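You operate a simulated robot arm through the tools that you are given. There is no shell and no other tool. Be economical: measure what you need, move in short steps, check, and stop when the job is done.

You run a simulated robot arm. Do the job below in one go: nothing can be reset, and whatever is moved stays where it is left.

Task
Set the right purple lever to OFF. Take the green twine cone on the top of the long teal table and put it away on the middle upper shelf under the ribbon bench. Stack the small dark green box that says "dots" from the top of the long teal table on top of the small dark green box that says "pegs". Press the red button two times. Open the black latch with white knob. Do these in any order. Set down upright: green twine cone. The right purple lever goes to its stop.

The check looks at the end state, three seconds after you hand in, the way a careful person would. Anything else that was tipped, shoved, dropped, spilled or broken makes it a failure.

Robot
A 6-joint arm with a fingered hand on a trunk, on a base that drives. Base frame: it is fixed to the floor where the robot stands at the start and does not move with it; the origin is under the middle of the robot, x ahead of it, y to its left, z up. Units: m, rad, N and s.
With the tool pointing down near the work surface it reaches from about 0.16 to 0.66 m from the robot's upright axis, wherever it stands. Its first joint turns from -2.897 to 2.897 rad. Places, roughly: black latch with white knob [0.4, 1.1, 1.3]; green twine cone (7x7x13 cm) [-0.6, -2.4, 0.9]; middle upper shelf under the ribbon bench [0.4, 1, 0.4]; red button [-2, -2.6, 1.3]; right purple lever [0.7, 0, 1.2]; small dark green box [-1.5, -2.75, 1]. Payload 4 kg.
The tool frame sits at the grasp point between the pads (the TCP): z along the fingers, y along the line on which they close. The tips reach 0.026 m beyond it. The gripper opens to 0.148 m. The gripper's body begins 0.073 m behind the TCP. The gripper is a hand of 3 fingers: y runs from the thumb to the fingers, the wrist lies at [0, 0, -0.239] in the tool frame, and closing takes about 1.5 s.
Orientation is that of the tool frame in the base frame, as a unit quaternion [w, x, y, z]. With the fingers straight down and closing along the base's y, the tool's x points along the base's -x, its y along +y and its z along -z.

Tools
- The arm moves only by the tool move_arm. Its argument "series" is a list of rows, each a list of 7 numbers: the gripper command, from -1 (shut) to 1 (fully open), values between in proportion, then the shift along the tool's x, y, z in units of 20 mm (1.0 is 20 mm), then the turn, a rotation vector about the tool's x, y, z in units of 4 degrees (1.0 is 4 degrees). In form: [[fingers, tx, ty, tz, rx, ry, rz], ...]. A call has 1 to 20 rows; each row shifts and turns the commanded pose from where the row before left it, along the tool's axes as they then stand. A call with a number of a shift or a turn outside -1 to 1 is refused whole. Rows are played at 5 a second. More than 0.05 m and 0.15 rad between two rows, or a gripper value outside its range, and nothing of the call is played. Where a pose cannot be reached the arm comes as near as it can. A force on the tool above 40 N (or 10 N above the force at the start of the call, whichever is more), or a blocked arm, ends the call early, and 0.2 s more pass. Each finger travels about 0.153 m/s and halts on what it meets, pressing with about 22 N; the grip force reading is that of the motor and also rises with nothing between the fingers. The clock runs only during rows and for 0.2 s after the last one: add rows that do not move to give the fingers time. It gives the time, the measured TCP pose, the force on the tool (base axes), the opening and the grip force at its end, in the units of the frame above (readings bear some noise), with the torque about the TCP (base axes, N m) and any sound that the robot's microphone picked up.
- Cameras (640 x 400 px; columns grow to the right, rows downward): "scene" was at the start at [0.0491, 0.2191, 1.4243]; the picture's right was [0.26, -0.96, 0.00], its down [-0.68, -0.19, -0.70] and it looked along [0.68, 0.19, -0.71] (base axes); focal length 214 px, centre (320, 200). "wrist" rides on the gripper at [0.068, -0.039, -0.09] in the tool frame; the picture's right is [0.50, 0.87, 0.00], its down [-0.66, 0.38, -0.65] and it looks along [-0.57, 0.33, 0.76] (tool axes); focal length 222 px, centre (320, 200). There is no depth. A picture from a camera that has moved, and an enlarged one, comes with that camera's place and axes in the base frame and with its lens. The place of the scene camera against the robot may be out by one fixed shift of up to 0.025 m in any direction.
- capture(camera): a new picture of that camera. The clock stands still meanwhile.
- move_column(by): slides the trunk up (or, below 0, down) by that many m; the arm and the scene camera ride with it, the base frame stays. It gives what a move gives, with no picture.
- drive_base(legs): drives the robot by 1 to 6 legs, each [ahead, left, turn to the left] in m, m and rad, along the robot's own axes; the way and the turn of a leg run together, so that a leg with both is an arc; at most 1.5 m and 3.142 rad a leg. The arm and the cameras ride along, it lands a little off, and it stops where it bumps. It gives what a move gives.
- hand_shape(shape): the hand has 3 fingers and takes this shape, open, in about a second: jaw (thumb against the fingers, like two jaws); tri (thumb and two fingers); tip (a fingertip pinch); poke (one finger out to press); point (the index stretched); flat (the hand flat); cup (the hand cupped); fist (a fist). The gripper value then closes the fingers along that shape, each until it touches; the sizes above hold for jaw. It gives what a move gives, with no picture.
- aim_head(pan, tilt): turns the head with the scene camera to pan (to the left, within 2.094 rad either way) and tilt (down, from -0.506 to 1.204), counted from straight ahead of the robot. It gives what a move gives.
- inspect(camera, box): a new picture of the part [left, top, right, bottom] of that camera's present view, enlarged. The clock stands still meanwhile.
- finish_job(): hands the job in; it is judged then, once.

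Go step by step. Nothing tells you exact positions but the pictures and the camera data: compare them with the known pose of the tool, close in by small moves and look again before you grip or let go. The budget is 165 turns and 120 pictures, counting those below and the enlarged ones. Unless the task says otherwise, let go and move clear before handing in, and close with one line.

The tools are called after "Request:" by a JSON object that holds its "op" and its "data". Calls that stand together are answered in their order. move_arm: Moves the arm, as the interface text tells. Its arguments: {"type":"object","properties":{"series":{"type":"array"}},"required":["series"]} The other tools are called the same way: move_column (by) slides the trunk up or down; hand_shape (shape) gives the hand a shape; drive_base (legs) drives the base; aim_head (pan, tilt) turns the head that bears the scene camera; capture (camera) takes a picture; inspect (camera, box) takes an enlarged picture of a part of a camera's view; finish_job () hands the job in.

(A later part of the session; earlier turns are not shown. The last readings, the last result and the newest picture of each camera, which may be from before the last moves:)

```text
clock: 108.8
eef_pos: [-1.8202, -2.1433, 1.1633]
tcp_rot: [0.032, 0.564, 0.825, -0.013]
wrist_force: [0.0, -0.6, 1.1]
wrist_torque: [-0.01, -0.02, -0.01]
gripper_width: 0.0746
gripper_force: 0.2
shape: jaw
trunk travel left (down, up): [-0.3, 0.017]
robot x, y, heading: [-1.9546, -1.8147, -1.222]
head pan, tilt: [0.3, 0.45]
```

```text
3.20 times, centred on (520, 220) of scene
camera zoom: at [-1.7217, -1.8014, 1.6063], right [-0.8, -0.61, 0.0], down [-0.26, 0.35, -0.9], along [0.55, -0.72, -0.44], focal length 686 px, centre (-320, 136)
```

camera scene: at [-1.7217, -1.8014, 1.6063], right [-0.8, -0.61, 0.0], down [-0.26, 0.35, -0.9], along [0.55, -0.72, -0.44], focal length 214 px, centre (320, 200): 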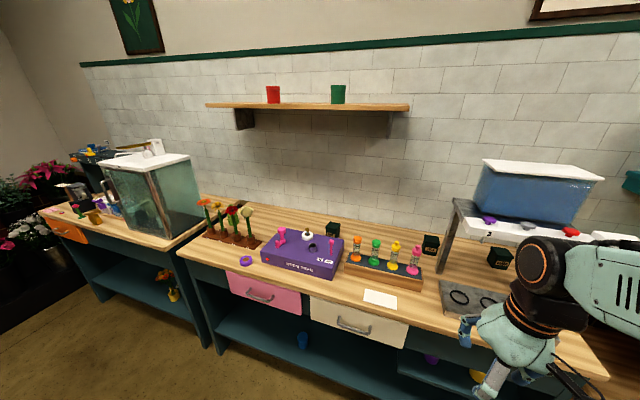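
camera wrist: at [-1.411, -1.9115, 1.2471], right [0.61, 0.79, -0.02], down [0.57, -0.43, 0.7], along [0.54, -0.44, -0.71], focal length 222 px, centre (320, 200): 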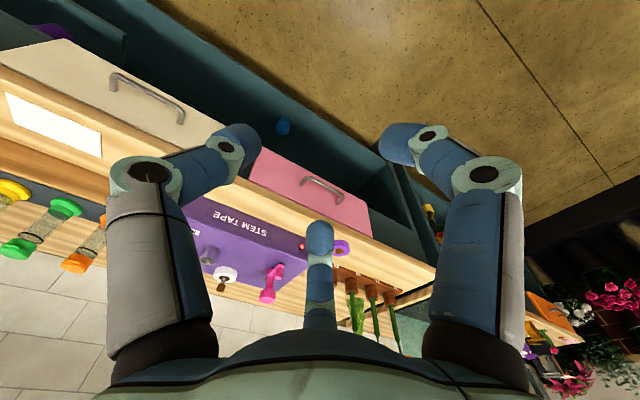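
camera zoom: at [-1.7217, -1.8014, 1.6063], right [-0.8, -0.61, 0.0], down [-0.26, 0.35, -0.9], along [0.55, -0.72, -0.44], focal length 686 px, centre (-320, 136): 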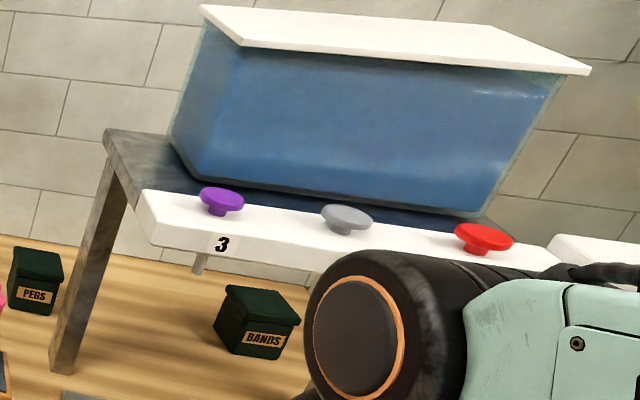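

All three found: DOTS, PEGS (next to the dispenser stand) and the red button on top of the dispenser bar at about (-1.95,-2.53,1.29). First the button: raise and close the hand, then drive in front of it.

Request:
{"op": "move_arm", "data": {"series": [[-1, 0, 0, -1, 0, 0, 0], [-1, 0, 0, -1, 0, 0, 0], [-1, 0, 0, -1, 0, 0, 0], [-1, 0, 0, -1, 0, 0, 0], [-1, 0, 0, -1, 0, 0, 0], [-1, 0, 0, -1, 0, 0, 0], [-1, 0, 0, -1, 0, 0, 0], [-1, 0, 0, -1, 0, 0, 0], [-1, 0, 0, -1, 0, 0, 0], [-1, 0, 0, -1, 0, 0, 0], [-1, 0, 0, -1, 0, 1, 0], [-1, 0, 0, -1, 0, 0, 0]]}}

Request:
{"op": "drive_base", "data": {"legs": [[0.15, -0.22, 0]]}}

Request:
{"op": "aim_head", "data": {"pan": -0.2, "tilt": 0.5}}

Request:
{"op": "capture", "data": {"camera": "scene"}}

Request:
{"op": "capture", "data": {"camera": "wrist"}}

```text
clock: 111.4
eef_pos: [-1.8276, -2.131, 1.4018]
tcp_rot: [0.002, 0.564, 0.825, 0.007]
wrist_force: [0.6, 0.3, 0.4]
wrist_torque: [-0.01, 0.01, -0.03]
gripper_width: 0.0
gripper_force: 22.0
shape: jaw
trunk travel left (down, up): [-0.3, 0.017]
robot x, y, heading: [-1.953, -1.8165, -1.215]
head pan, tilt: [0.3, 0.45]
```

```text
clock: 113.9
eef_pos: [-1.9861, -2.3446, 1.4008]
tcp_rot: [0.002, 0.564, 0.825, 0.007]
wrist_force: [0.5, -0.3, -0.3]
wrist_torque: [-0.01, 0.03, 0.0]
gripper_width: 0.0001
gripper_force: 21.8
shape: jaw
trunk travel left (down, up): [-0.3, 0.017]
robot x, y, heading: [-2.1093, -2.0278, -1.221]
head pan, tilt: [0.3, 0.45]
```

```text
clock: 114.9
eef_pos: [-1.985, -2.3453, 1.4018]
tcp_rot: [0.002, 0.565, 0.825, 0.007]
wrist_force: [-0.6, -0.1, 0.8]
wrist_torque: [-0.03, 0.01, 0.04]
gripper_width: 0.0
gripper_force: 21.8
shape: jaw
trunk travel left (down, up): [-0.3, 0.017]
robot x, y, heading: [-2.1067, -2.0289, -1.224]
head pan, tilt: [-0.201, 0.499]
```

```text
50 pictures are left
camera scene: at [-1.9208, -2.0325, 1.6018], right [-0.99, -0.15, 0.0], down [-0.07, 0.47, -0.88], along [0.13, -0.87, -0.48], focal length 214 px, centre (320, 200)
```

scene: 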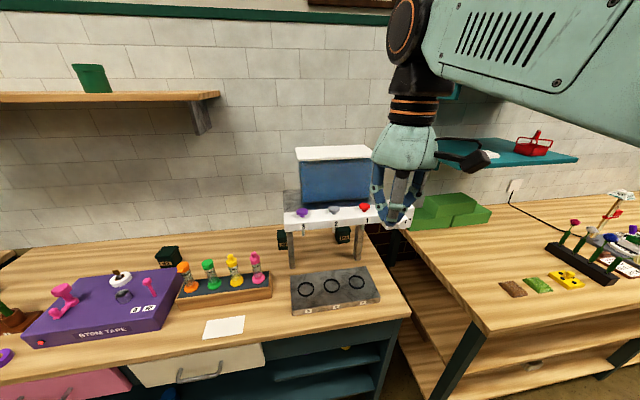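

```text
49 pictures are left
camera wrist: at [-2.0473, -2.2966, 1.4909], right [0.63, 0.78, 0.01], down [0.58, -0.48, 0.66], along [0.52, -0.4, -0.75], focal length 222 px, centre (320, 200)
```

wrist: 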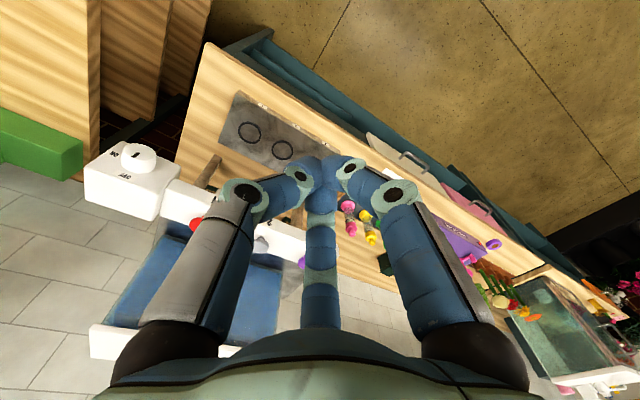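

Button ≈ (-1.958,-2.575,1.278). I move the closed fingertips to above it and look.

Request:
{"op": "move_arm", "data": {"series": [[-1, -1, -0.245, 0, 0, 0, 0], [-1, -1, -0.245, 0, 0, 0, 0], [-1, -1, -0.245, 0, 0, 0, 0], [-1, -1, -0.245, 0, 0, 0, 0], [-1, -1, -0.245, 0, 0, 0, 0], [-1, -1, -0.245, 0, 0, 0, 0], [-1, -1, -0.245, 0, 0, 0, 0], [-1, -1, -0.245, 0, 0, 0, 0], [-1, -1, -0.245, 0, 0, 0, 0], [-1, -1, -0.245, 0, 0, 0, 0], [-1, -1, -0.245, 0.6, 0, 0, 0], [-1, 0, 0, 0.6, 0, 0, 0]]}}

Request:
{"op": "capture", "data": {"camera": "wrist"}}

Request:
{"op": "inspect", "data": {"camera": "scene", "box": [270, 120, 470, 250]}}

```text
clock: 117.5
eef_pos: [-1.9609, -2.5527, 1.3535]
tcp_rot: [0.001, 0.565, 0.825, 0.007]
wrist_force: [-0.2, 0.0, 0.5]
wrist_torque: [-0.05, 0.03, -0.02]
gripper_width: 0.0
gripper_force: 22.7
shape: jaw
out of reach, approached as far as the arm can: row 9, 10, 11
trunk travel left (down, up): [-0.3, 0.017]
robot x, y, heading: [-2.1123, -2.0307, -1.22]
head pan, tilt: [-0.201, 0.499]
```

```text
48 pictures are left
camera wrist: at [-2.0225, -2.5033, 1.4443], right [0.63, 0.78, 0.01], down [0.58, -0.48, 0.66], along [0.52, -0.4, -0.75], focal length 222 px, centre (320, 200)
```

wrist: 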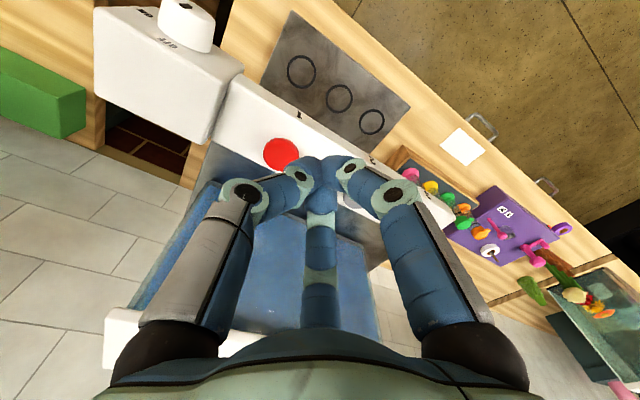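

```text
3.08 times, centred on (370, 185) of scene
camera zoom: at [-1.9211, -2.0314, 1.6018], right [-0.99, -0.15, 0.0], down [-0.07, 0.47, -0.88], along [0.13, -0.87, -0.48], focal length 660 px, centre (166, 246)
```

zoom: 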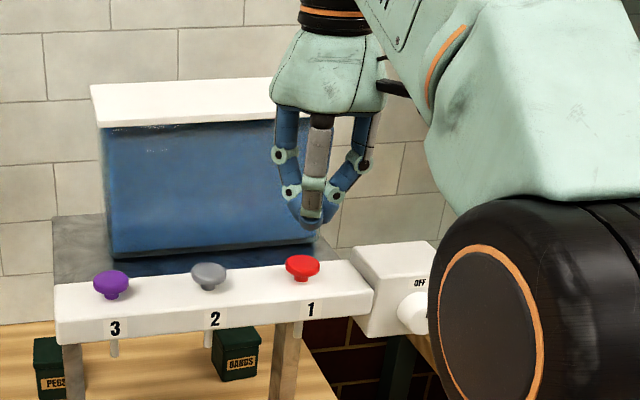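

Button centre ≈ (-1.963,-2.587,1.275); the tank lid lies just behind, so I tilt the hand 16° to keep the palm back, nudge forward and come down close to the button.

Request:
{"op": "move_arm", "data": {"series": [[-1, 0, -0.17, 0, 0, -1, 0], [-1, 0, -0.17, 0, 0, -1, 0], [-1, 0, -0.17, 0, 0, -1, 0], [-1, 0, -0.17, 0, 0, -1, 0], [-1, -0.96, 0, 0.276, 0, 0, 0], [-1, 0.19, 0, 0.67, 0, 0, 0], [-1, 0.19, 0, 0.67, 0, 0, 0]]}}

Request:
{"op": "capture", "data": {"camera": "wrist"}}

Request:
{"op": "inspect", "data": {"camera": "scene", "box": [320, 150, 420, 230]}}

```text
clock: 119.1
eef_pos: [-1.9639, -2.5762, 1.3244]
tcp_rot: [0.118, 0.56, 0.817, -0.072]
wrist_force: [0.2, -0.2, -0.4]
wrist_torque: [0.01, -0.01, 0.01]
gripper_width: 0.0003
gripper_force: 22.1
shape: jaw
trunk travel left (down, up): [-0.3, 0.017]
robot x, y, heading: [-2.11, -2.0286, -1.219]
head pan, tilt: [-0.201, 0.499]
```

```text
46 pictures are left
camera wrist: at [-2.0341, -2.5074, 1.3919], right [0.64, 0.76, -0.12], down [0.51, -0.29, 0.81], along [0.58, -0.58, -0.57], focal length 222 px, centre (320, 200)
```

wrist: 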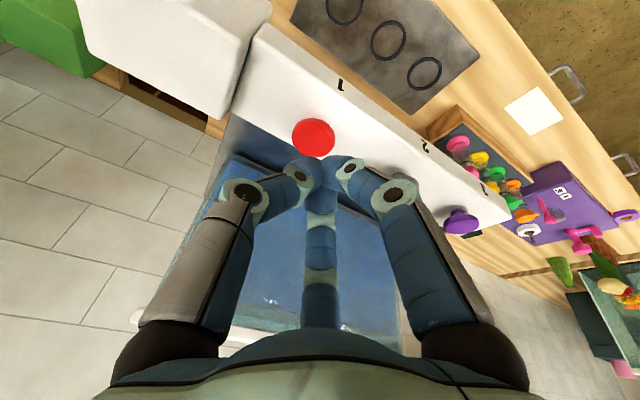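

```text
5.00 times, centred on (370, 190) of scene
camera zoom: at [-1.9208, -2.033, 1.6018], right [-0.99, -0.15, 0.0], down [-0.07, 0.47, -0.88], along [0.13, -0.87, -0.48], focal length 1072 px, centre (70, 250)
```

zoom: 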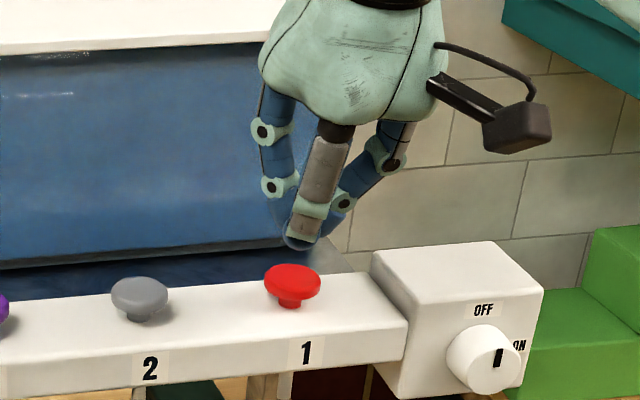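

The tips are 2 cm above the button and nearly centred. I press down in small steps.

Request:
{"op": "move_arm", "data": {"series": [[-1, 0.055, -0.05, 0.192, 0, 0, 0], [-1, 0.055, -0.05, 0.192, 0, 0, 0], [-1, 0.055, 0, 0.192, 0, 0, 0], [-1, 0.055, 0, 0.192, 0, 0, 0], [-1, 0.055, 0, 0.192, 0, 0, 0]]}}

Request:
{"op": "inspect", "data": {"camera": "scene", "box": [320, 150, 420, 230]}}

```text
clock: 120.3
eef_pos: [-1.9656, -2.5757, 1.3056]
tcp_rot: [0.117, 0.561, 0.816, -0.072]
wrist_force: [0.7, 0.4, 0.1]
wrist_torque: [-0.04, 0.0, 0.02]
gripper_width: 0.0
gripper_force: 22.1
shape: jaw
trunk travel left (down, up): [-0.3, 0.017]
robot x, y, heading: [-2.1079, -2.0307, -1.222]
head pan, tilt: [-0.201, 0.499]
```

```text
5.00 times, centred on (370, 190) of scene
camera zoom: at [-1.9209, -2.0326, 1.6018], right [-0.99, -0.15, 0.0], down [-0.07, 0.47, -0.88], along [0.13, -0.87, -0.48], focal length 1072 px, centre (70, 250)
```

zoom: 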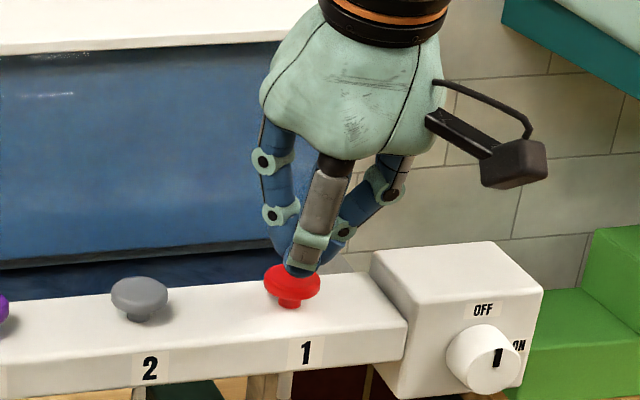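

Just about touching. I continue pressing a few mm with force watch.

Request:
{"op": "move_arm", "data": {"series": [[-1, 0.055, 0, 0.192, 0, 0, 0], [-1, 0.055, 0, 0.192, 0, 0, 0], [-1, 0.055, 0, 0.192, 0, 0, 0]]}}

```text
clock: 121.1
eef_pos: [-1.9664, -2.5761, 1.2939]
tcp_rot: [0.118, 0.56, 0.817, -0.072]
wrist_force: [-0.6, -0.5, 0.1]
wrist_torque: [-0.02, 0.03, -0.01]
gripper_width: 0.0001
gripper_force: 22.1
shape: jaw
trunk travel left (down, up): [-0.3, 0.017]
robot x, y, heading: [-2.1103, -2.0259, -1.224]
head pan, tilt: [-0.201, 0.499]
```

Request:
{"op": "inspect", "data": {"camera": "scene", "box": [320, 150, 420, 230]}}

Request:
{"op": "capture", "data": {"camera": "wrist"}}

```text
5.00 times, centred on (370, 190) of scene
camera zoom: at [-1.9209, -2.0326, 1.6018], right [-0.99, -0.15, 0.0], down [-0.07, 0.47, -0.88], along [0.13, -0.87, -0.48], focal length 1072 px, centre (70, 250)
```

zoom: 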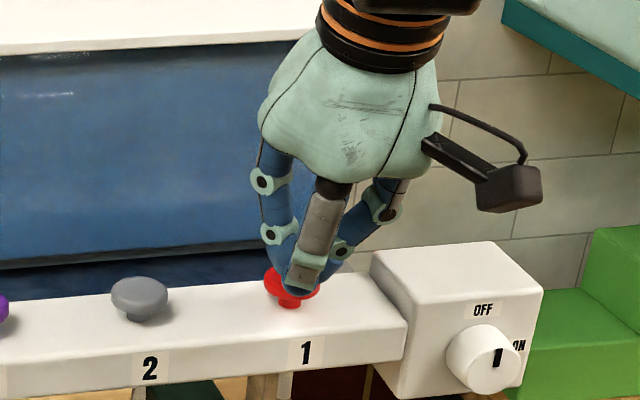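

```text
42 pictures are left
camera wrist: at [-2.0364, -2.5069, 1.3618], right [0.64, 0.76, -0.12], down [0.51, -0.29, 0.81], along [0.58, -0.58, -0.57], focal length 222 px, centre (320, 200)
```

wrist: 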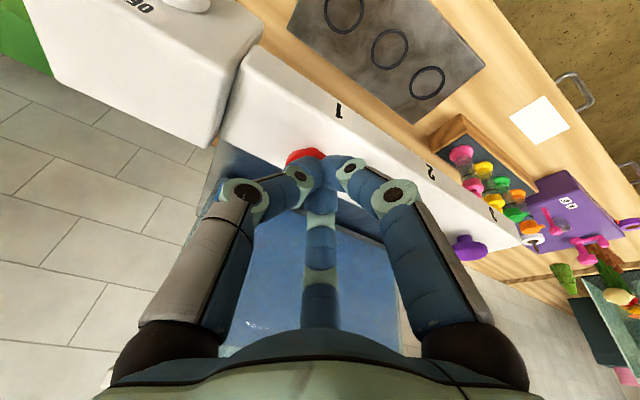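

Request:
{"op": "move_arm", "data": {"series": [[-1, 0.041, 0, 0.144, 0, 0, 0], [-1, 0.041, 0, 0.144, 0, 0, 0], [-1, 0.041, 0, 0.144, 0, 0, 0]]}}

```text
clock: 121.9
eef_pos: [-1.9672, -2.5753, 1.2857]
tcp_rot: [0.117, 0.561, 0.816, -0.073]
wrist_force: [-0.6, 1.6, 2.4]
wrist_torque: [0.0, 0.0, 0.03]
gripper_width: 0.0
gripper_force: 22.4
shape: jaw
trunk travel left (down, up): [-0.3, 0.017]
robot x, y, heading: [-2.1103, -2.0279, -1.221]
head pan, tilt: [-0.201, 0.499]
```

Contact at TCP z ≈ 1.286. I press on until it clicks or stops.

Request:
{"op": "move_arm", "data": {"series": [[-1, 0.041, 0, 0.144, 0, 0, 0], [-1, 0.041, 0, 0.144, 0, 0, 0], [-1, 0.041, 0, 0.144, 0, 0, 0]]}}

```text
clock: 122.7
eef_pos: [-1.966, -2.5752, 1.279]
tcp_rot: [0.119, 0.561, 0.816, -0.075]
wrist_force: [0.7, -1.0, 21.3]
wrist_torque: [-0.22, -0.07, 0.01]
gripper_width: 0.0
gripper_force: 21.6
shape: jaw
trunk travel left (down, up): [-0.3, 0.017]
robot x, y, heading: [-2.1087, -2.0315, -1.221]
head pan, tilt: [-0.201, 0.499]
heard: click
```

Click — first press. I lift fully clear and press once more the same way.

Request:
{"op": "move_arm", "data": {"series": [[-1, -0.164, 0, -0.576, 0, 0, 0], [-1, -0.164, 0, -0.576, 0, 0, 0], [-1, 0, 0, 0, 0, 0, 0], [-1, 0, 0, 0, 0, 0, 0]]}}

Request:
{"op": "move_arm", "data": {"series": [[-1, 0.164, 0, 0.576, 0, 0, 0], [-1, 0.082, 0, 0.288, 0, 0, 0], [-1, 0.041, 0, 0.144, 0, 0, 0], [-1, 0.041, 0, 0.144, 0, 0, 0]]}}

```text
clock: 123.7
eef_pos: [-1.9663, -2.5783, 1.2972]
tcp_rot: [0.116, 0.561, 0.817, -0.072]
wrist_force: [0.5, 0.5, 0.2]
wrist_torque: [0.0, 0.05, 0.01]
gripper_width: 0.0
gripper_force: 21.9
shape: jaw
trunk travel left (down, up): [-0.3, 0.017]
robot x, y, heading: [-2.1084, -2.0298, -1.223]
head pan, tilt: [-0.201, 0.499]
```

```text
clock: 124.7
eef_pos: [-1.9668, -2.5773, 1.2781]
tcp_rot: [0.12, 0.561, 0.816, -0.074]
wrist_force: [-1.7, -2.8, 20.6]
wrist_torque: [-0.22, -0.07, -0.02]
gripper_width: 0.0
gripper_force: 22.0
shape: jaw
trunk travel left (down, up): [-0.3, 0.017]
robot x, y, heading: [-2.1114, -2.0271, -1.222]
head pan, tilt: [-0.201, 0.499]
heard: click
```

Second click. I lift off, retract, and drive to stand between the two boxes.

Request:
{"op": "move_arm", "data": {"series": [[-1, -0.276, 0, -0.96, 0, 0, 0], [-1, -0.276, 0, -0.96, 0, 0, 0], [-1, 0.5, 0, -0.96, 0, 0, 0], [-1, 1, 0, -0.5, 0, 0, 0], [-1, 1, 0, 0, 0, 0, 0], [-1, 1, 0, 0, 0, 0, 0], [-1, 1, 0, 0, 0, 0, 0], [-1, 1, 0, 0, 0, 0, 0], [-1, 1, 0, 0, 0, 0, 0], [-1, 1, 0, 0, 0, 0, 0], [-1, 1, 0, 0, 0, 0, 0], [-1, 1, 0, 0, 0, 0, 0]]}}

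Request:
{"op": "drive_base", "data": {"legs": [[0.0, 0.5, 0], [0.12, 0, 0]]}}

Request:
{"op": "aim_head", "data": {"pan": 0.0, "tilt": 0.65}}

Request:
{"op": "capture", "data": {"camera": "scene"}}

```text
clock: 127.3
eef_pos: [-2.0349, -2.3978, 1.2909]
tcp_rot: [0.117, 0.561, 0.817, -0.072]
wrist_force: [0.0, 0.1, 1.4]
wrist_torque: [-0.04, -0.01, 0.02]
gripper_width: 0.0
gripper_force: 21.8
shape: jaw
trunk travel left (down, up): [-0.3, 0.017]
robot x, y, heading: [-2.1086, -2.0281, -1.22]
head pan, tilt: [-0.201, 0.499]
```

```text
clock: 132.8
eef_pos: [-1.5407, -2.3448, 1.2924]
tcp_rot: [0.117, 0.559, 0.818, -0.071]
wrist_force: [0.7, -1.3, -0.3]
wrist_torque: [0.03, 0.01, -0.01]
gripper_width: 0.0
gripper_force: 22.0
shape: jaw
trunk travel left (down, up): [-0.3, 0.017]
robot x, y, heading: [-1.6195, -1.9754, -1.215]
head pan, tilt: [-0.201, 0.499]
```

```text
clock: 133.6
eef_pos: [-1.5413, -2.3432, 1.2932]
tcp_rot: [0.117, 0.56, 0.817, -0.073]
wrist_force: [-0.5, -0.5, -0.7]
wrist_torque: [0.03, -0.02, 0.03]
gripper_width: 0.0
gripper_force: 21.8
shape: jaw
trunk travel left (down, up): [-0.3, 0.017]
robot x, y, heading: [-1.617, -1.9798, -1.217]
head pan, tilt: [0.0, 0.649]
```

```text
41 pictures are left
camera scene: at [-1.4118, -1.9686, 1.5885], right [-0.94, -0.34, 0.0], down [-0.21, 0.57, -0.8], along [0.27, -0.75, -0.6], focal length 214 px, centre (320, 200)
```

scene: 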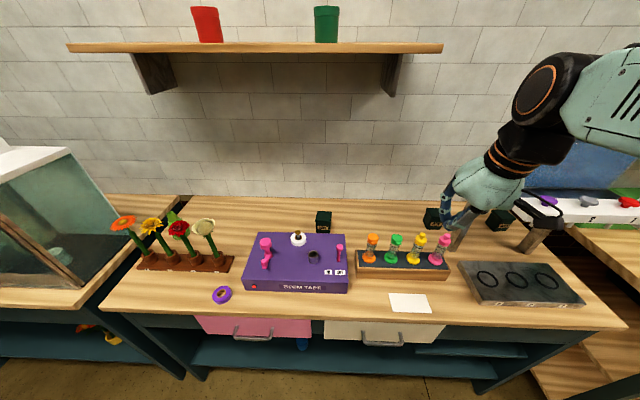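

Request:
{"op": "inspect", "data": {"camera": "scene", "box": [280, 190, 380, 260]}}

Request:
{"op": "move_column", "data": {"by": -0.12}}

Request:
{"op": "inspect", "data": {"camera": "scene", "box": [270, 150, 470, 270]}}

```text
5.71 times, centred on (330, 225) of scene
camera zoom: at [-1.4118, -1.9686, 1.5885], right [-0.94, -0.34, 0.0], down [-0.21, 0.57, -0.8], along [0.27, -0.75, -0.6], focal length 1226 px, centre (263, 57)
```

zoom: 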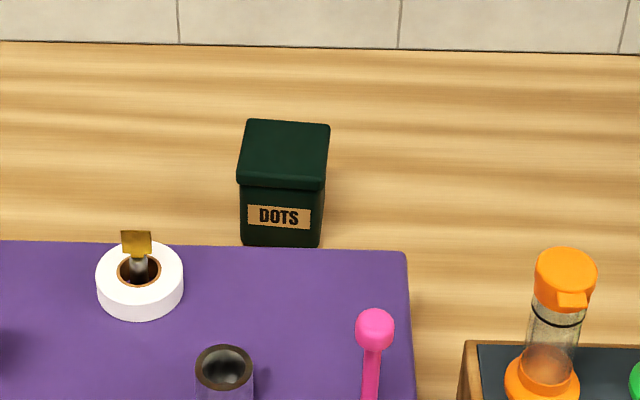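

```text
clock: 135.1
eef_pos: [-1.54, -2.3437, 1.1719]
tcp_rot: [0.117, 0.56, 0.817, -0.073]
wrist_force: [-1.2, 0.7, 1.2]
wrist_torque: [0.0, 0.01, -0.01]
gripper_width: 0.0
gripper_force: 21.8
shape: jaw
trunk travel left (down, up): [-0.18, 0.137]
robot x, y, heading: [-1.6176, -1.9727, -1.218]
head pan, tilt: [0.0, 0.649]
```

```text
3.20 times, centred on (370, 210) of scene
camera zoom: at [-1.409, -1.9761, 1.4651], right [-0.94, -0.35, 0.0], down [-0.21, 0.57, -0.8], along [0.28, -0.75, -0.6], focal length 686 px, centre (160, 168)
```

zoom: 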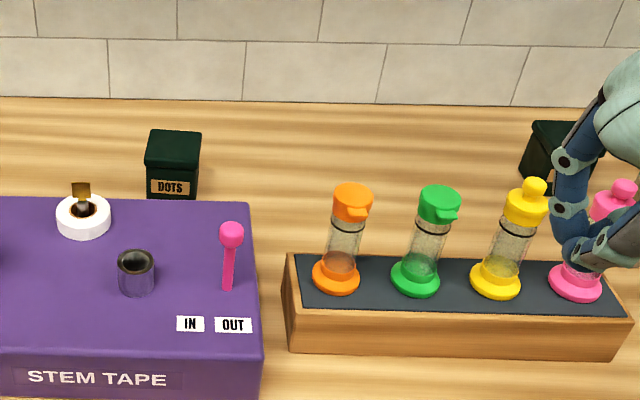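

DOTS lid top ≈ (-1.19,-2.597,0.995), a ~6 cm box. I drive 8 cm closer, tilt the hand to 30°, and bring it over DOTS.

Request:
{"op": "drive_base", "data": {"legs": [[0.08, 0, 0]]}}

Request:
{"op": "move_arm", "data": {"series": [[-1, 0, 0, -0.7, 0, -0.875, 0], [-0.5, 0, 0, -0.7, 0, -0.875, 0], [0, 0, 0, -0.7, 0, -0.875, 0], [0.3, 0, 0, -0.7, 0, -0.875, 0], [0.3, -0.866, 0.87, 0.5, 0, 0, 0], [0.3, -0.866, 0.87, 0.5, 0, 0, 0], [0.3, -0.866, 0.87, 0.5, 0, 0, 0], [0.3, -0.866, 0.87, 0.5, 0, 0, 0], [0.3, -0.866, 0.87, 0.5, 0, 0, 0], [0.3, -0.866, 0.87, 0.5, 0, 0, 0], [0.3, -0.866, 0.87, 0.5, 0, 0, 0], [0.3, -0.866, 0.87, 0.5, 0, 0, 0], [0.3, -0.866, 0.87, 0.5, 0, 0, 0], [0.3, -0.866, 0.87, 0.5, 0, 0, 0], [0.3, -0.866, 0.87, 0.5, 0, 0, 0], [0.3, -0.866, 0.87, 0.5, 0, 0, 0], [0.3, -0.866, 0.87, 0.5, 0, 0, 0], [0.3, -0.866, 0.87, 0.5, 0, 0, 0]]}}

Request:
{"op": "capture", "data": {"camera": "wrist"}}

Request:
{"op": "capture", "data": {"camera": "scene"}}

```text
clock: 136.1
eef_pos: [-1.5142, -2.4208, 1.1724]
tcp_rot: [0.116, 0.56, 0.817, -0.071]
wrist_force: [0.0, -0.9, 0.0]
wrist_torque: [0.05, 0.0, 0.03]
gripper_width: 0.0
gripper_force: 22.1
shape: jaw
trunk travel left (down, up): [-0.18, 0.137]
robot x, y, heading: [-1.59, -2.0542, -1.22]
head pan, tilt: [0.0, 0.649]
```

```text
clock: 139.9
eef_pos: [-1.1941, -2.5731, 1.2256]
tcp_rot: [0.216, 0.547, 0.797, -0.138]
wrist_force: [0.1, 0.1, -0.3]
wrist_torque: [0.03, 0.02, 0.0]
gripper_width: 0.0956
gripper_force: 0.0
shape: jaw
trunk travel left (down, up): [-0.18, 0.137]
robot x, y, heading: [-1.5908, -2.0469, -1.225]
head pan, tilt: [0.0, 0.649]
```

```text
38 pictures are left
camera wrist: at [-1.268, -2.4913, 1.2694], right [0.65, 0.72, -0.24], down [0.43, -0.1, 0.9], along [0.62, -0.69, -0.37], focal length 222 px, centre (320, 200)
```

wrist: 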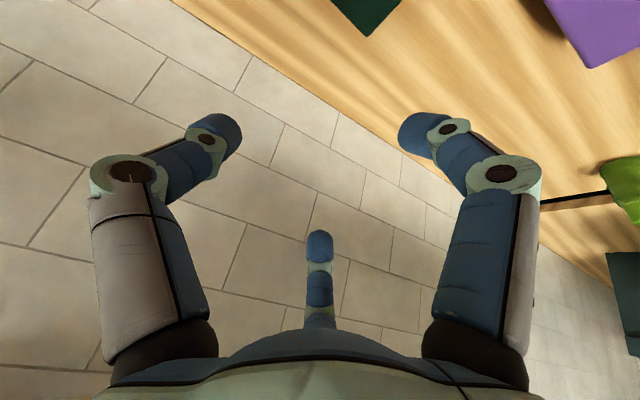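

```text
37 pictures are left
camera scene: at [-1.3804, -2.0527, 1.465], right [-0.94, -0.34, 0.0], down [-0.21, 0.57, -0.8], along [0.27, -0.75, -0.61], focal length 214 px, centre (320, 200)
```

scene: 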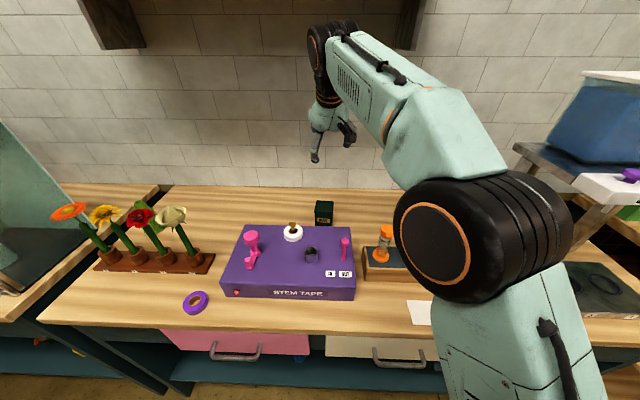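

I lower straight down about 12 cm and look again.

Request:
{"op": "move_arm", "data": {"series": [[0.3, 0.5, 0, 0.866, 0, 0, 0], [0.3, 0.5, 0, 0.866, 0, 0, 0], [0.3, 0.5, 0, 0.866, 0, 0, 0], [0.3, 0.5, 0, 0.866, 0, 0, 0], [0.3, 0.5, 0, 0.866, 0, 0, 0], [0.3, 0.5, 0, 0.866, 0, 0, 0]]}}

Request:
{"op": "capture", "data": {"camera": "wrist"}}

Request:
{"op": "inspect", "data": {"camera": "scene", "box": [260, 140, 420, 260]}}

```text
clock: 141.3
eef_pos: [-1.1923, -2.573, 1.1065]
tcp_rot: [0.216, 0.546, 0.797, -0.14]
wrist_force: [-0.5, -0.4, -1.7]
wrist_torque: [-0.02, 0.03, 0.02]
gripper_width: 0.0956
gripper_force: 0.1
shape: jaw
trunk travel left (down, up): [-0.18, 0.137]
robot x, y, heading: [-1.591, -2.0523, -1.221]
head pan, tilt: [0.0, 0.649]
```

```text
36 pictures are left
camera wrist: at [-1.2668, -2.4906, 1.1508], right [0.65, 0.72, -0.24], down [0.43, -0.1, 0.9], along [0.62, -0.69, -0.37], focal length 222 px, centre (320, 200)
```

wrist: 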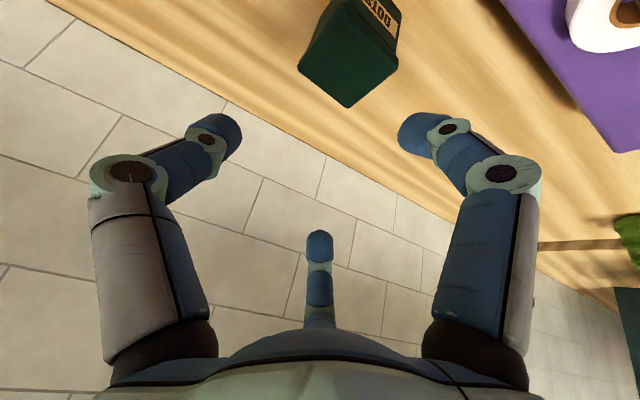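

```text
3.33 times, centred on (340, 200) of scene
camera zoom: at [-1.3811, -2.0521, 1.4651], right [-0.94, -0.34, 0.0], down [-0.21, 0.57, -0.8], along [0.27, -0.75, -0.6], focal length 715 px, centre (253, 200)
```

zoom: 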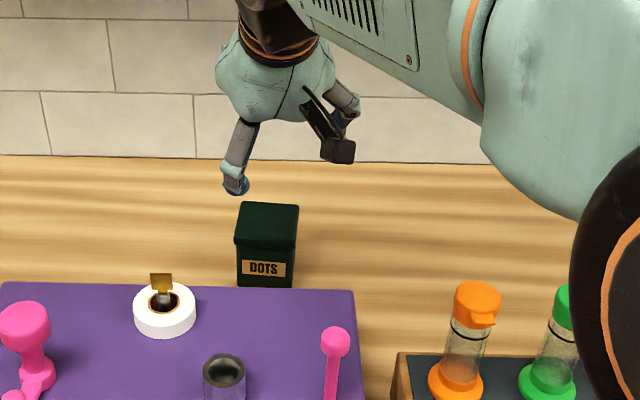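

Box centre is close to the tool's axis: shift 12 mm ahead and 6 mm right while lowering 6 cm, fingers straddling.

Request:
{"op": "move_arm", "data": {"series": [[0.3, -0.0, -0.1, 1, 0, 0, 0], [0.3, 0.3, -0.1, 0.9, 0, 0, 0], [0.3, 0.43, -0.1, 0.8, 0, 0, 0]]}}

Request:
{"op": "capture", "data": {"camera": "wrist"}}

Request:
{"op": "inspect", "data": {"camera": "scene", "box": [280, 160, 380, 235]}}

```text
clock: 142.1
eef_pos: [-1.1923, -2.5872, 1.0519]
tcp_rot: [0.216, 0.547, 0.797, -0.139]
wrist_force: [-0.2, 0.2, -0.3]
wrist_torque: [0.0, -0.04, -0.01]
gripper_width: 0.0957
gripper_force: 0.1
shape: jaw
trunk travel left (down, up): [-0.18, 0.137]
robot x, y, heading: [-1.5915, -2.0494, -1.219]
head pan, tilt: [0.0, 0.649]
```

```text
34 pictures are left
camera wrist: at [-1.2668, -2.5053, 1.0959], right [0.65, 0.72, -0.24], down [0.43, -0.09, 0.9], along [0.62, -0.69, -0.37], focal length 222 px, centre (320, 200)
```

wrist: 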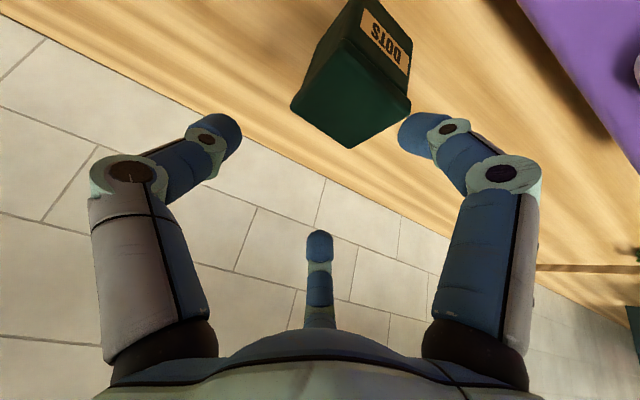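

```text
5.33 times, centred on (330, 198) of scene
camera zoom: at [-1.3812, -2.0522, 1.4651], right [-0.94, -0.34, 0.0], down [-0.21, 0.57, -0.8], along [0.27, -0.75, -0.6], focal length 1144 px, centre (267, 213)
```

zoom: 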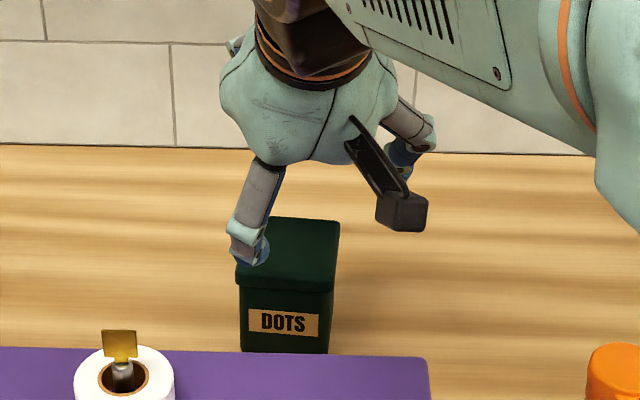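

Corner triangulation gives lid centre (-1.186,-2.594), top z ≈ 0.977, 5.7 cm wide. I go down to grasp height.

Request:
{"op": "move_arm", "data": {"series": [[0.3, 0.387, 0.03, 0.862, 0, 0, 0], [0.3, 0.387, 0.03, 0.862, 0, 0, 0], [0.3, 0.387, 0.03, 0.862, 0, 0, 0], [0.3, 0.387, 0.03, 0.862, 0, 0, 0], [0.3, 0.387, 0.03, 0.862, 0, 0, 0]]}}

Request:
{"op": "capture", "data": {"camera": "wrist"}}

```text
clock: 143.3
eef_pos: [-1.1856, -2.5952, 0.9603]
tcp_rot: [0.216, 0.547, 0.797, -0.14]
wrist_force: [-0.6, 0.0, 0.5]
wrist_torque: [0.01, 0.0, 0.01]
gripper_width: 0.0955
gripper_force: 0.0
shape: jaw
trunk travel left (down, up): [-0.18, 0.137]
robot x, y, heading: [-1.5911, -2.0475, -1.214]
head pan, tilt: [0.0, 0.649]
```

```text
32 pictures are left
camera wrist: at [-1.2591, -2.5126, 1.0043], right [0.65, 0.72, -0.24], down [0.43, -0.09, 0.9], along [0.62, -0.69, -0.37], focal length 222 px, centre (320, 200)
```

wrist: 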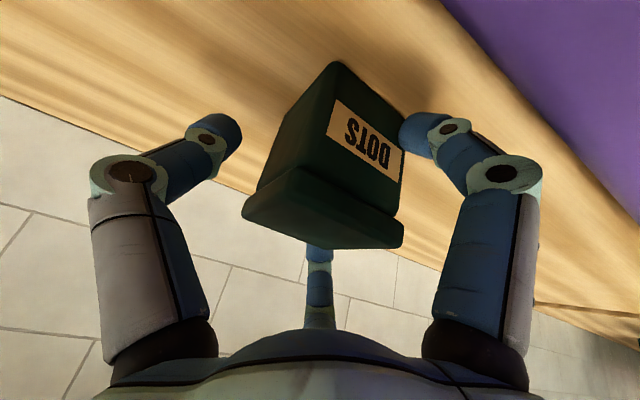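

The box is between the fingers. I close.

Request:
{"op": "move_arm", "data": {"series": [[-0.2, 0, 0, 0, 0, 0, 0], [-0.6, 0, 0, 0, 0, 0, 0], [-1, 0, 0, 0, 0, 0, 0], [-1, 0, 0, 0, 0, 0, 0], [-1, 0, 0, 0, 0, 0, 0], [-1, 0, 0, 0, 0, 0, 0]]}}

Request:
{"op": "move_arm", "data": {"series": [[-1, -0.25, 0, -0.433, 0, 0, 0], [-1, -0.5, 0, -0.866, 0, 0, 0], [-1, -0.5, 0, -0.866, 0, 0, 0], [-1, -0.5, 0, -0.866, 0, 0, 0], [-1, -0.5, 0, -0.866, 0, 0, 0], [-1, -0.5, 0, -0.866, 0, 0, 0], [-1, -0.5, 0, -0.866, 0, 0, 0], [-1, -0.5, 0, -0.866, 0, 0, 0]]}}

Request:
{"op": "capture", "data": {"camera": "wrist"}}

Request:
{"op": "capture", "data": {"camera": "scene"}}

```text
clock: 144.7
eef_pos: [-1.1844, -2.5941, 0.9593]
tcp_rot: [0.216, 0.547, 0.797, -0.139]
wrist_force: [-0.9, -0.9, 2.6]
wrist_torque: [0.05, 0.19, 0.04]
gripper_width: 0.0619
gripper_force: 21.7
shape: jaw
trunk travel left (down, up): [-0.18, 0.137]
robot x, y, heading: [-1.5936, -2.0495, -1.222]
head pan, tilt: [0.0, 0.649]
```

```text
clock: 146.5
eef_pos: [-1.1862, -2.5959, 1.1068]
tcp_rot: [0.216, 0.547, 0.797, -0.139]
wrist_force: [-0.6, -0.2, -0.9]
wrist_torque: [-0.01, 0.01, -0.02]
gripper_width: 0.0612
gripper_force: 21.9
shape: jaw
trunk travel left (down, up): [-0.18, 0.137]
robot x, y, heading: [-1.5887, -2.0522, -1.218]
head pan, tilt: [0.0, 0.649]
```

```text
31 pictures are left
camera wrist: at [-1.261, -2.5135, 1.1516], right [0.65, 0.72, -0.24], down [0.43, -0.1, 0.9], along [0.62, -0.69, -0.37], focal length 222 px, centre (320, 200)
```

wrist: 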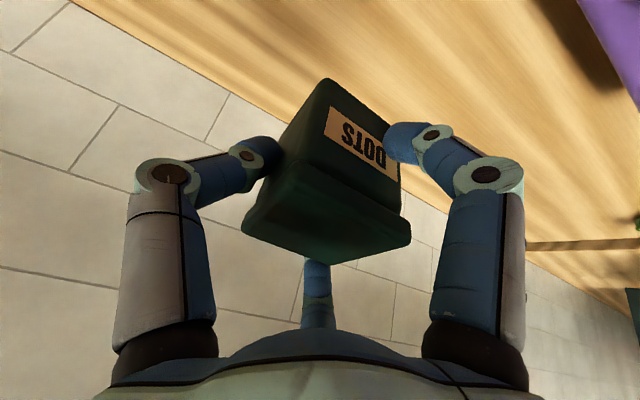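

```text
30 pictures are left
camera scene: at [-1.3812, -2.052, 1.4651], right [-0.94, -0.34, 0.0], down [-0.21, 0.57, -0.8], along [0.27, -0.75, -0.6], focal length 214 px, centre (320, 200)
```

scene: 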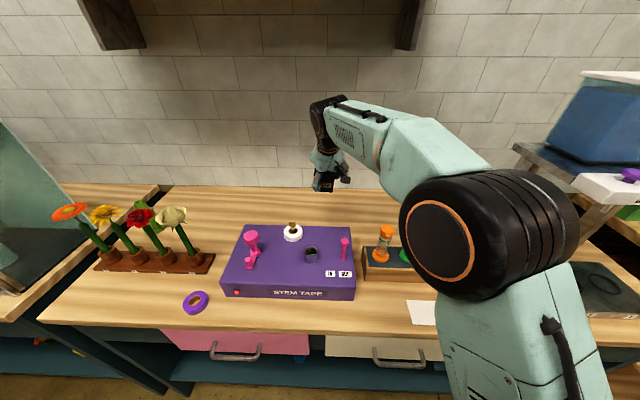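

DOTS is held firmly. I raise it, pull it back, and take a close look at PEGS and the stand next to it before planning the stacking.

Request:
{"op": "move_arm", "data": {"series": [[-1, -0.5, 0, -0.866, 0, 0, 0], [-1, -0.5, 0, -0.866, 0, 0, 0], [-1, -0.5, 0, -0.866, 0, 0, 0], [-1, -0.5, 0, -0.866, 0, 0, 0], [-1, 0.866, 0, -0.5, 0, 0, 0], [-1, 0.866, 0, -0.5, 0, 0, 0], [-1, 0.866, 0, -0.5, 0, 0, 0], [-1, 0.866, 0, -0.5, 0, 0, 0], [-1, 0.866, 0, -0.5, 0, 0, 0], [-1, 0.866, 0, -0.5, 0, 0, 0], [-1, 0.866, 0, -0.5, 0, 0, 0], [-1, 0.866, 0, -0.5, 0, 0, 0]]}}

Request:
{"op": "drive_base", "data": {"legs": [[0.0, -0.1, 0]]}}

Request:
{"op": "aim_head", "data": {"pan": -0.45, "tilt": 0.55}}

Request:
{"op": "capture", "data": {"camera": "scene"}}

```text
clock: 149.1
eef_pos: [-1.245, -2.4459, 1.1885]
tcp_rot: [0.216, 0.546, 0.797, -0.14]
wrist_force: [0.0, 0.1, -0.5]
wrist_torque: [0.01, 0.0, 0.04]
gripper_width: 0.0604
gripper_force: 21.7
shape: jaw
trunk travel left (down, up): [-0.18, 0.137]
robot x, y, heading: [-1.589, -2.0521, -1.222]
head pan, tilt: [0.0, 0.649]
```

```text
clock: 150.7
eef_pos: [-1.3382, -2.483, 1.1885]
tcp_rot: [0.215, 0.547, 0.797, -0.14]
wrist_force: [-0.1, -0.2, -1.2]
wrist_torque: [0.01, 0.05, 0.0]
gripper_width: 0.0603
gripper_force: 22.4
shape: jaw
trunk travel left (down, up): [-0.18, 0.137]
robot x, y, heading: [-1.6833, -2.089, -1.22]
head pan, tilt: [0.0, 0.649]
```

```text
clock: 151.6
eef_pos: [-1.3392, -2.4819, 1.1886]
tcp_rot: [0.216, 0.547, 0.797, -0.139]
wrist_force: [-1.3, 0.2, -0.4]
wrist_torque: [-0.03, -0.02, 0.0]
gripper_width: 0.0604
gripper_force: 21.5
shape: jaw
trunk travel left (down, up): [-0.18, 0.137]
robot x, y, heading: [-1.6839, -2.088, -1.219]
head pan, tilt: [-0.45, 0.55]
```

```text
29 pictures are left
camera scene: at [-1.5144, -2.0945, 1.4739], right [-1.0, 0.1, 0.0], down [0.05, 0.52, -0.85], along [-0.08, -0.85, -0.52], focal length 214 px, centre (320, 200)
```

scene: 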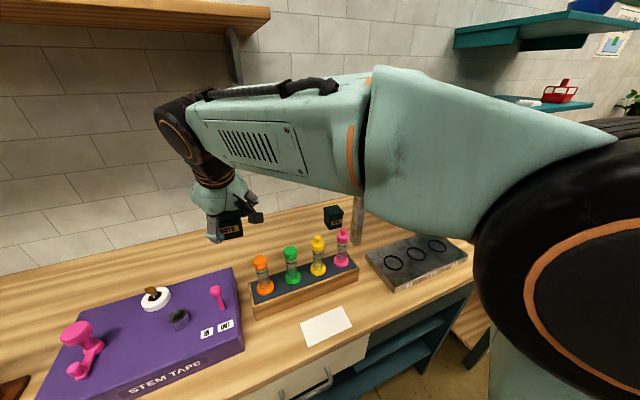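

Request:
{"op": "inspect", "data": {"camera": "scene", "box": [290, 180, 390, 250]}}

Request:
{"op": "aim_head", "data": {"pan": -0.35, "tilt": 0.2}}

Request:
{"op": "move_column", "data": {"by": 0.13}}

Request:
{"op": "capture", "data": {"camera": "scene"}}

```text
5.71 times, centred on (340, 215) of scene
camera zoom: at [-1.5144, -2.0945, 1.4739], right [-1.0, 0.1, 0.0], down [0.05, 0.52, -0.85], along [-0.08, -0.85, -0.52], focal length 1226 px, centre (206, 114)
```

zoom: 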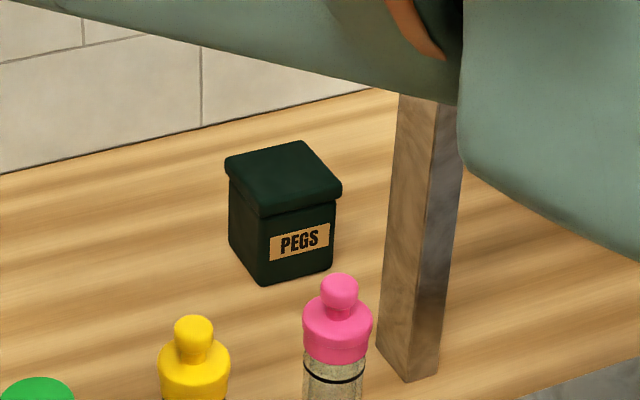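

```text
clock: 152.4
eef_pos: [-1.3384, -2.4822, 1.188]
tcp_rot: [0.215, 0.548, 0.797, -0.14]
wrist_force: [0.2, -0.3, -1.9]
wrist_torque: [0.03, 0.01, 0.01]
gripper_width: 0.0605
gripper_force: 21.7
shape: jaw
trunk travel left (down, up): [-0.18, 0.137]
robot x, y, heading: [-1.6823, -2.0859, -1.222]
head pan, tilt: [-0.351, 0.201]
```

```text
clock: 154.0
eef_pos: [-1.3387, -2.4814, 1.3179]
tcp_rot: [0.215, 0.547, 0.797, -0.139]
wrist_force: [-0.4, 0.6, -0.8]
wrist_torque: [-0.01, 0.01, -0.03]
gripper_width: 0.0603
gripper_force: 21.8
shape: jaw
trunk travel left (down, up): [-0.31, 0.007]
robot x, y, heading: [-1.6833, -2.0867, -1.218]
head pan, tilt: [-0.351, 0.201]
```

```text
27 pictures are left
camera scene: at [-1.5089, -2.0891, 1.6392], right [-1.0, 0.0, 0.0], down [0.0, 0.2, -0.98], along [0.0, -0.98, -0.2], focal length 214 px, centre (320, 200)
```

scene: 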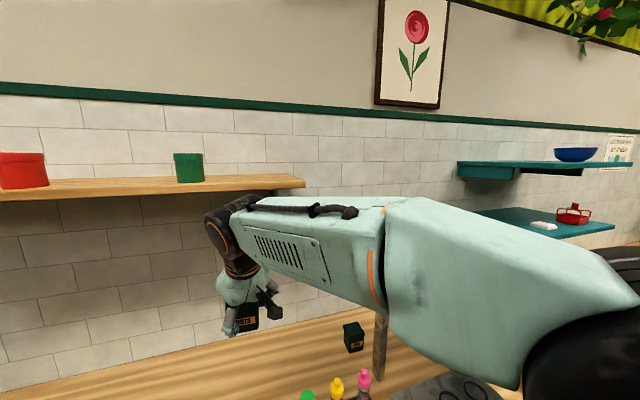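

PEGS centre ≈ (-1.622,-2.797); the stand's rear leg is just in front-right of it. I'll turn the hand about the vertical so it leans to the left, away from the stand, which keeps the box level.

Request:
{"op": "drive_base", "data": {"legs": [[0.027, 0, 0]]}}

Request:
{"op": "move_column", "data": {"by": -0.08}}

Request:
{"op": "move_arm", "data": {"series": [[-1, 0, 0, 0, 0.5, 0, 0.866], [-1, 0, 0, 0, 0.5, 0, 0.866], [-1, 0, 0, 0, 0.5, 0, 0.866], [-1, 0, 0, 0, 0.5, 0, 0.866], [-1, 0, 0, 0, 0.5, 0, 0.866], [-1, 0, 0, 0, 0.5, 0, 0.866], [-1, 0, 0, 0, 0.5, 0, 0.866], [-1, 0, 0, 0, 0.5, 0, 0.866], [-1, 0, 0, 0, 0.5, 0, 0.866], [-1, 0, 0, 0, 0.5, 0, 0.866], [-1, 0, 0, 0, 0.5, 0, 0.866], [-1, 0, 0, 0, 0.5, 0, 0.866], [-1, 0, 0, 0, 0.5, 0, 0.866], [-1, 0, 0, 0, 0.5, 0, 0.866], [-1, 0, 0, 0, 0.5, 0, 0.866], [-1, 0, 0, 0, 0.5, 0, 0.866], [-1, 0, 0, 0, 0.5, 0, 0.866], [-1, 0, 0, 0, 0.5, 0, 0.866], [-1, 0, 0, 0, 0.5, 0, 0.866], [-1, 0, 0, 0, 0.5, 0, 0.866]]}}

Request:
{"op": "aim_head", "data": {"pan": -0.4, "tilt": 0.5}}

Request:
{"op": "capture", "data": {"camera": "scene"}}

```text
clock: 154.8
eef_pos: [-1.3296, -2.5061, 1.3178]
tcp_rot: [0.215, 0.548, 0.797, -0.139]
wrist_force: [0.8, 0.1, -0.5]
wrist_torque: [0.03, 0.0, 0.03]
gripper_width: 0.0606
gripper_force: 22.3
shape: jaw
trunk travel left (down, up): [-0.31, 0.007]
robot x, y, heading: [-1.6749, -2.1122, -1.219]
head pan, tilt: [-0.351, 0.201]
```

```text
clock: 156.0
eef_pos: [-1.3293, -2.5072, 1.2392]
tcp_rot: [0.215, 0.547, 0.797, -0.14]
wrist_force: [1.1, -0.8, -1.3]
wrist_torque: [0.02, 0.04, 0.02]
gripper_width: 0.0603
gripper_force: 22.3
shape: jaw
trunk travel left (down, up): [-0.23, 0.087]
robot x, y, heading: [-1.6744, -2.1076, -1.223]
head pan, tilt: [-0.351, 0.201]
```

```text
clock: 160.2
eef_pos: [-1.3292, -2.5071, 1.2382]
tcp_rot: [0.067, 0.932, 0.262, -0.243]
wrist_force: [-0.6, 0.1, -1.5]
wrist_torque: [0.02, 0.02, -0.01]
gripper_width: 0.0598
gripper_force: 21.9
shape: jaw
trunk travel left (down, up): [-0.23, 0.087]
robot x, y, heading: [-1.6727, -2.1082, -1.222]
head pan, tilt: [-0.351, 0.201]
```

```text
clock: 161.0
eef_pos: [-1.3285, -2.5053, 1.2384]
tcp_rot: [0.066, 0.932, 0.262, -0.243]
wrist_force: [-0.8, -0.9, -1.2]
wrist_torque: [-0.02, 0.06, 0.01]
gripper_width: 0.0602
gripper_force: 22.3
shape: jaw
trunk travel left (down, up): [-0.23, 0.087]
robot x, y, heading: [-1.6732, -2.1119, -1.224]
head pan, tilt: [-0.4, 0.499]
```

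```text
26 pictures are left
camera scene: at [-1.5019, -2.118, 1.5268], right [-1.0, 0.05, 0.0], down [0.02, 0.48, -0.88], along [-0.04, -0.88, -0.48], focal length 214 px, centre (320, 200)
```

scene: 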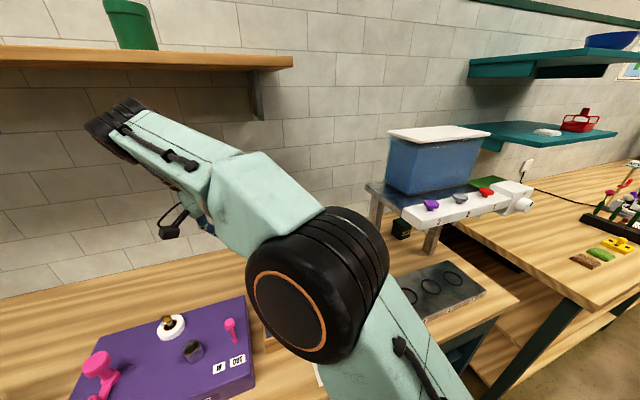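

The hand has turned with the box level. I now go ahead to PEGS' depth, then right, stopping short of it.

Request:
{"op": "move_arm", "data": {"series": [[-1, 0.045, 0.947, 0.466, 0, 0, 0], [-1, 0.045, 0.947, 0.466, 0, 0, 0], [-1, 0.045, 0.947, 0.466, 0, 0, 0], [-1, 0.045, 0.947, 0.466, 0, 0, 0], [-1, 0.045, 0.947, 0.466, 0, 0, 0], [-1, 0.045, 0.947, 0.466, 0, 0, 0], [-1, 0.045, 0.947, 0.466, 0, 0, 0], [-1, 0.045, 0.947, 0.466, 0, 0, 0], [-1, 0.045, 0.947, 0.466, 0, 0, 0]]}}

Request:
{"op": "move_arm", "data": {"series": [[-1, -0.948, -0.215, 0.53, 0, 0, 0], [-1, -0.948, -0.215, 0.53, 0, 0, 0], [-1, -0.948, -0.215, 0.53, 0, 0, 0], [-1, -0.948, -0.215, 0.53, 0, 0, 0], [-1, -0.948, -0.215, 0.53, 0, 0, 0], [-1, -0.948, -0.215, 0.53, 0, 0, 0], [-1, -0.948, -0.215, 0.53, 0, 0, 0], [-1, -0.948, -0.215, 0.53, 0, 0, 0], [-1, -0.948, -0.215, 0.53, 0, 0, 0], [-1, -0.948, -0.215, 0.53, 0, 0, 0], [-1, -0.948, -0.215, 0.53, 0, 0, 0], [-1, -0.948, -0.215, 0.53, 0, 0, 0]]}}

Request:
{"op": "capture", "data": {"camera": "wrist"}}

Request:
{"op": "capture", "data": {"camera": "scene"}}

```text
clock: 163.0
eef_pos: [-1.3116, -2.6078, 1.1419]
tcp_rot: [0.066, 0.932, 0.261, -0.243]
wrist_force: [-1.0, 0.2, -1.6]
wrist_torque: [-0.02, 0.03, -0.01]
gripper_width: 0.0598
gripper_force: 21.6
shape: jaw
out of reach, approached as far as the arm can: row 4, 5, 6, 7, 8, 9
trunk travel left (down, up): [-0.23, 0.087]
robot x, y, heading: [-1.6759, -2.1099, -1.22]
head pan, tilt: [-0.4, 0.499]
```

```text
clock: 165.6
eef_pos: [-1.563, -2.7017, 1.1438]
tcp_rot: [0.066, 0.932, 0.261, -0.243]
wrist_force: [0.1, -0.4, -0.8]
wrist_torque: [0.01, 0.01, 0.02]
gripper_width: 0.0595
gripper_force: 22.3
shape: jaw
trunk travel left (down, up): [-0.23, 0.087]
robot x, y, heading: [-1.6762, -2.1163, -1.22]
head pan, tilt: [-0.4, 0.499]
```

```text
25 pictures are left
camera wrist: at [-1.4956, -2.6138, 1.1897], right [0.82, -0.51, -0.25], down [-0.02, -0.46, 0.89], along [-0.57, -0.73, -0.39], focal length 222 px, centre (320, 200)
```

wrist: 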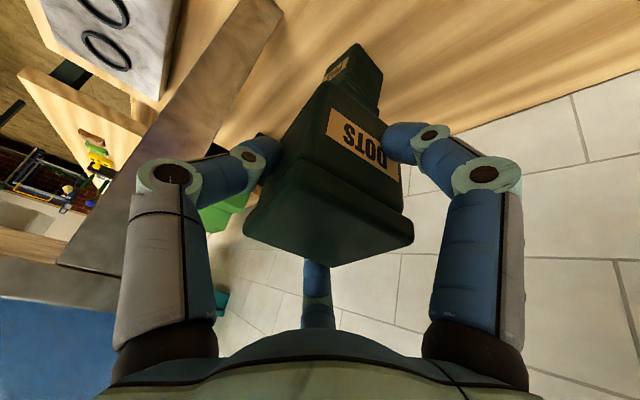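

```text
24 pictures are left
camera scene: at [-1.5025, -2.1182, 1.5268], right [-1.0, 0.05, 0.0], down [0.02, 0.48, -0.88], along [-0.04, -0.88, -0.48], focal length 214 px, centre (320, 200)
```

scene: 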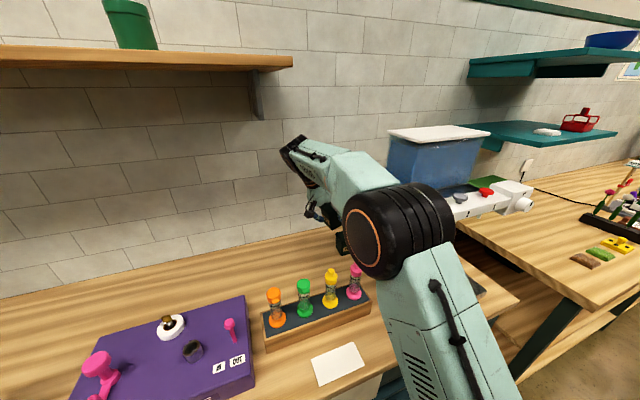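

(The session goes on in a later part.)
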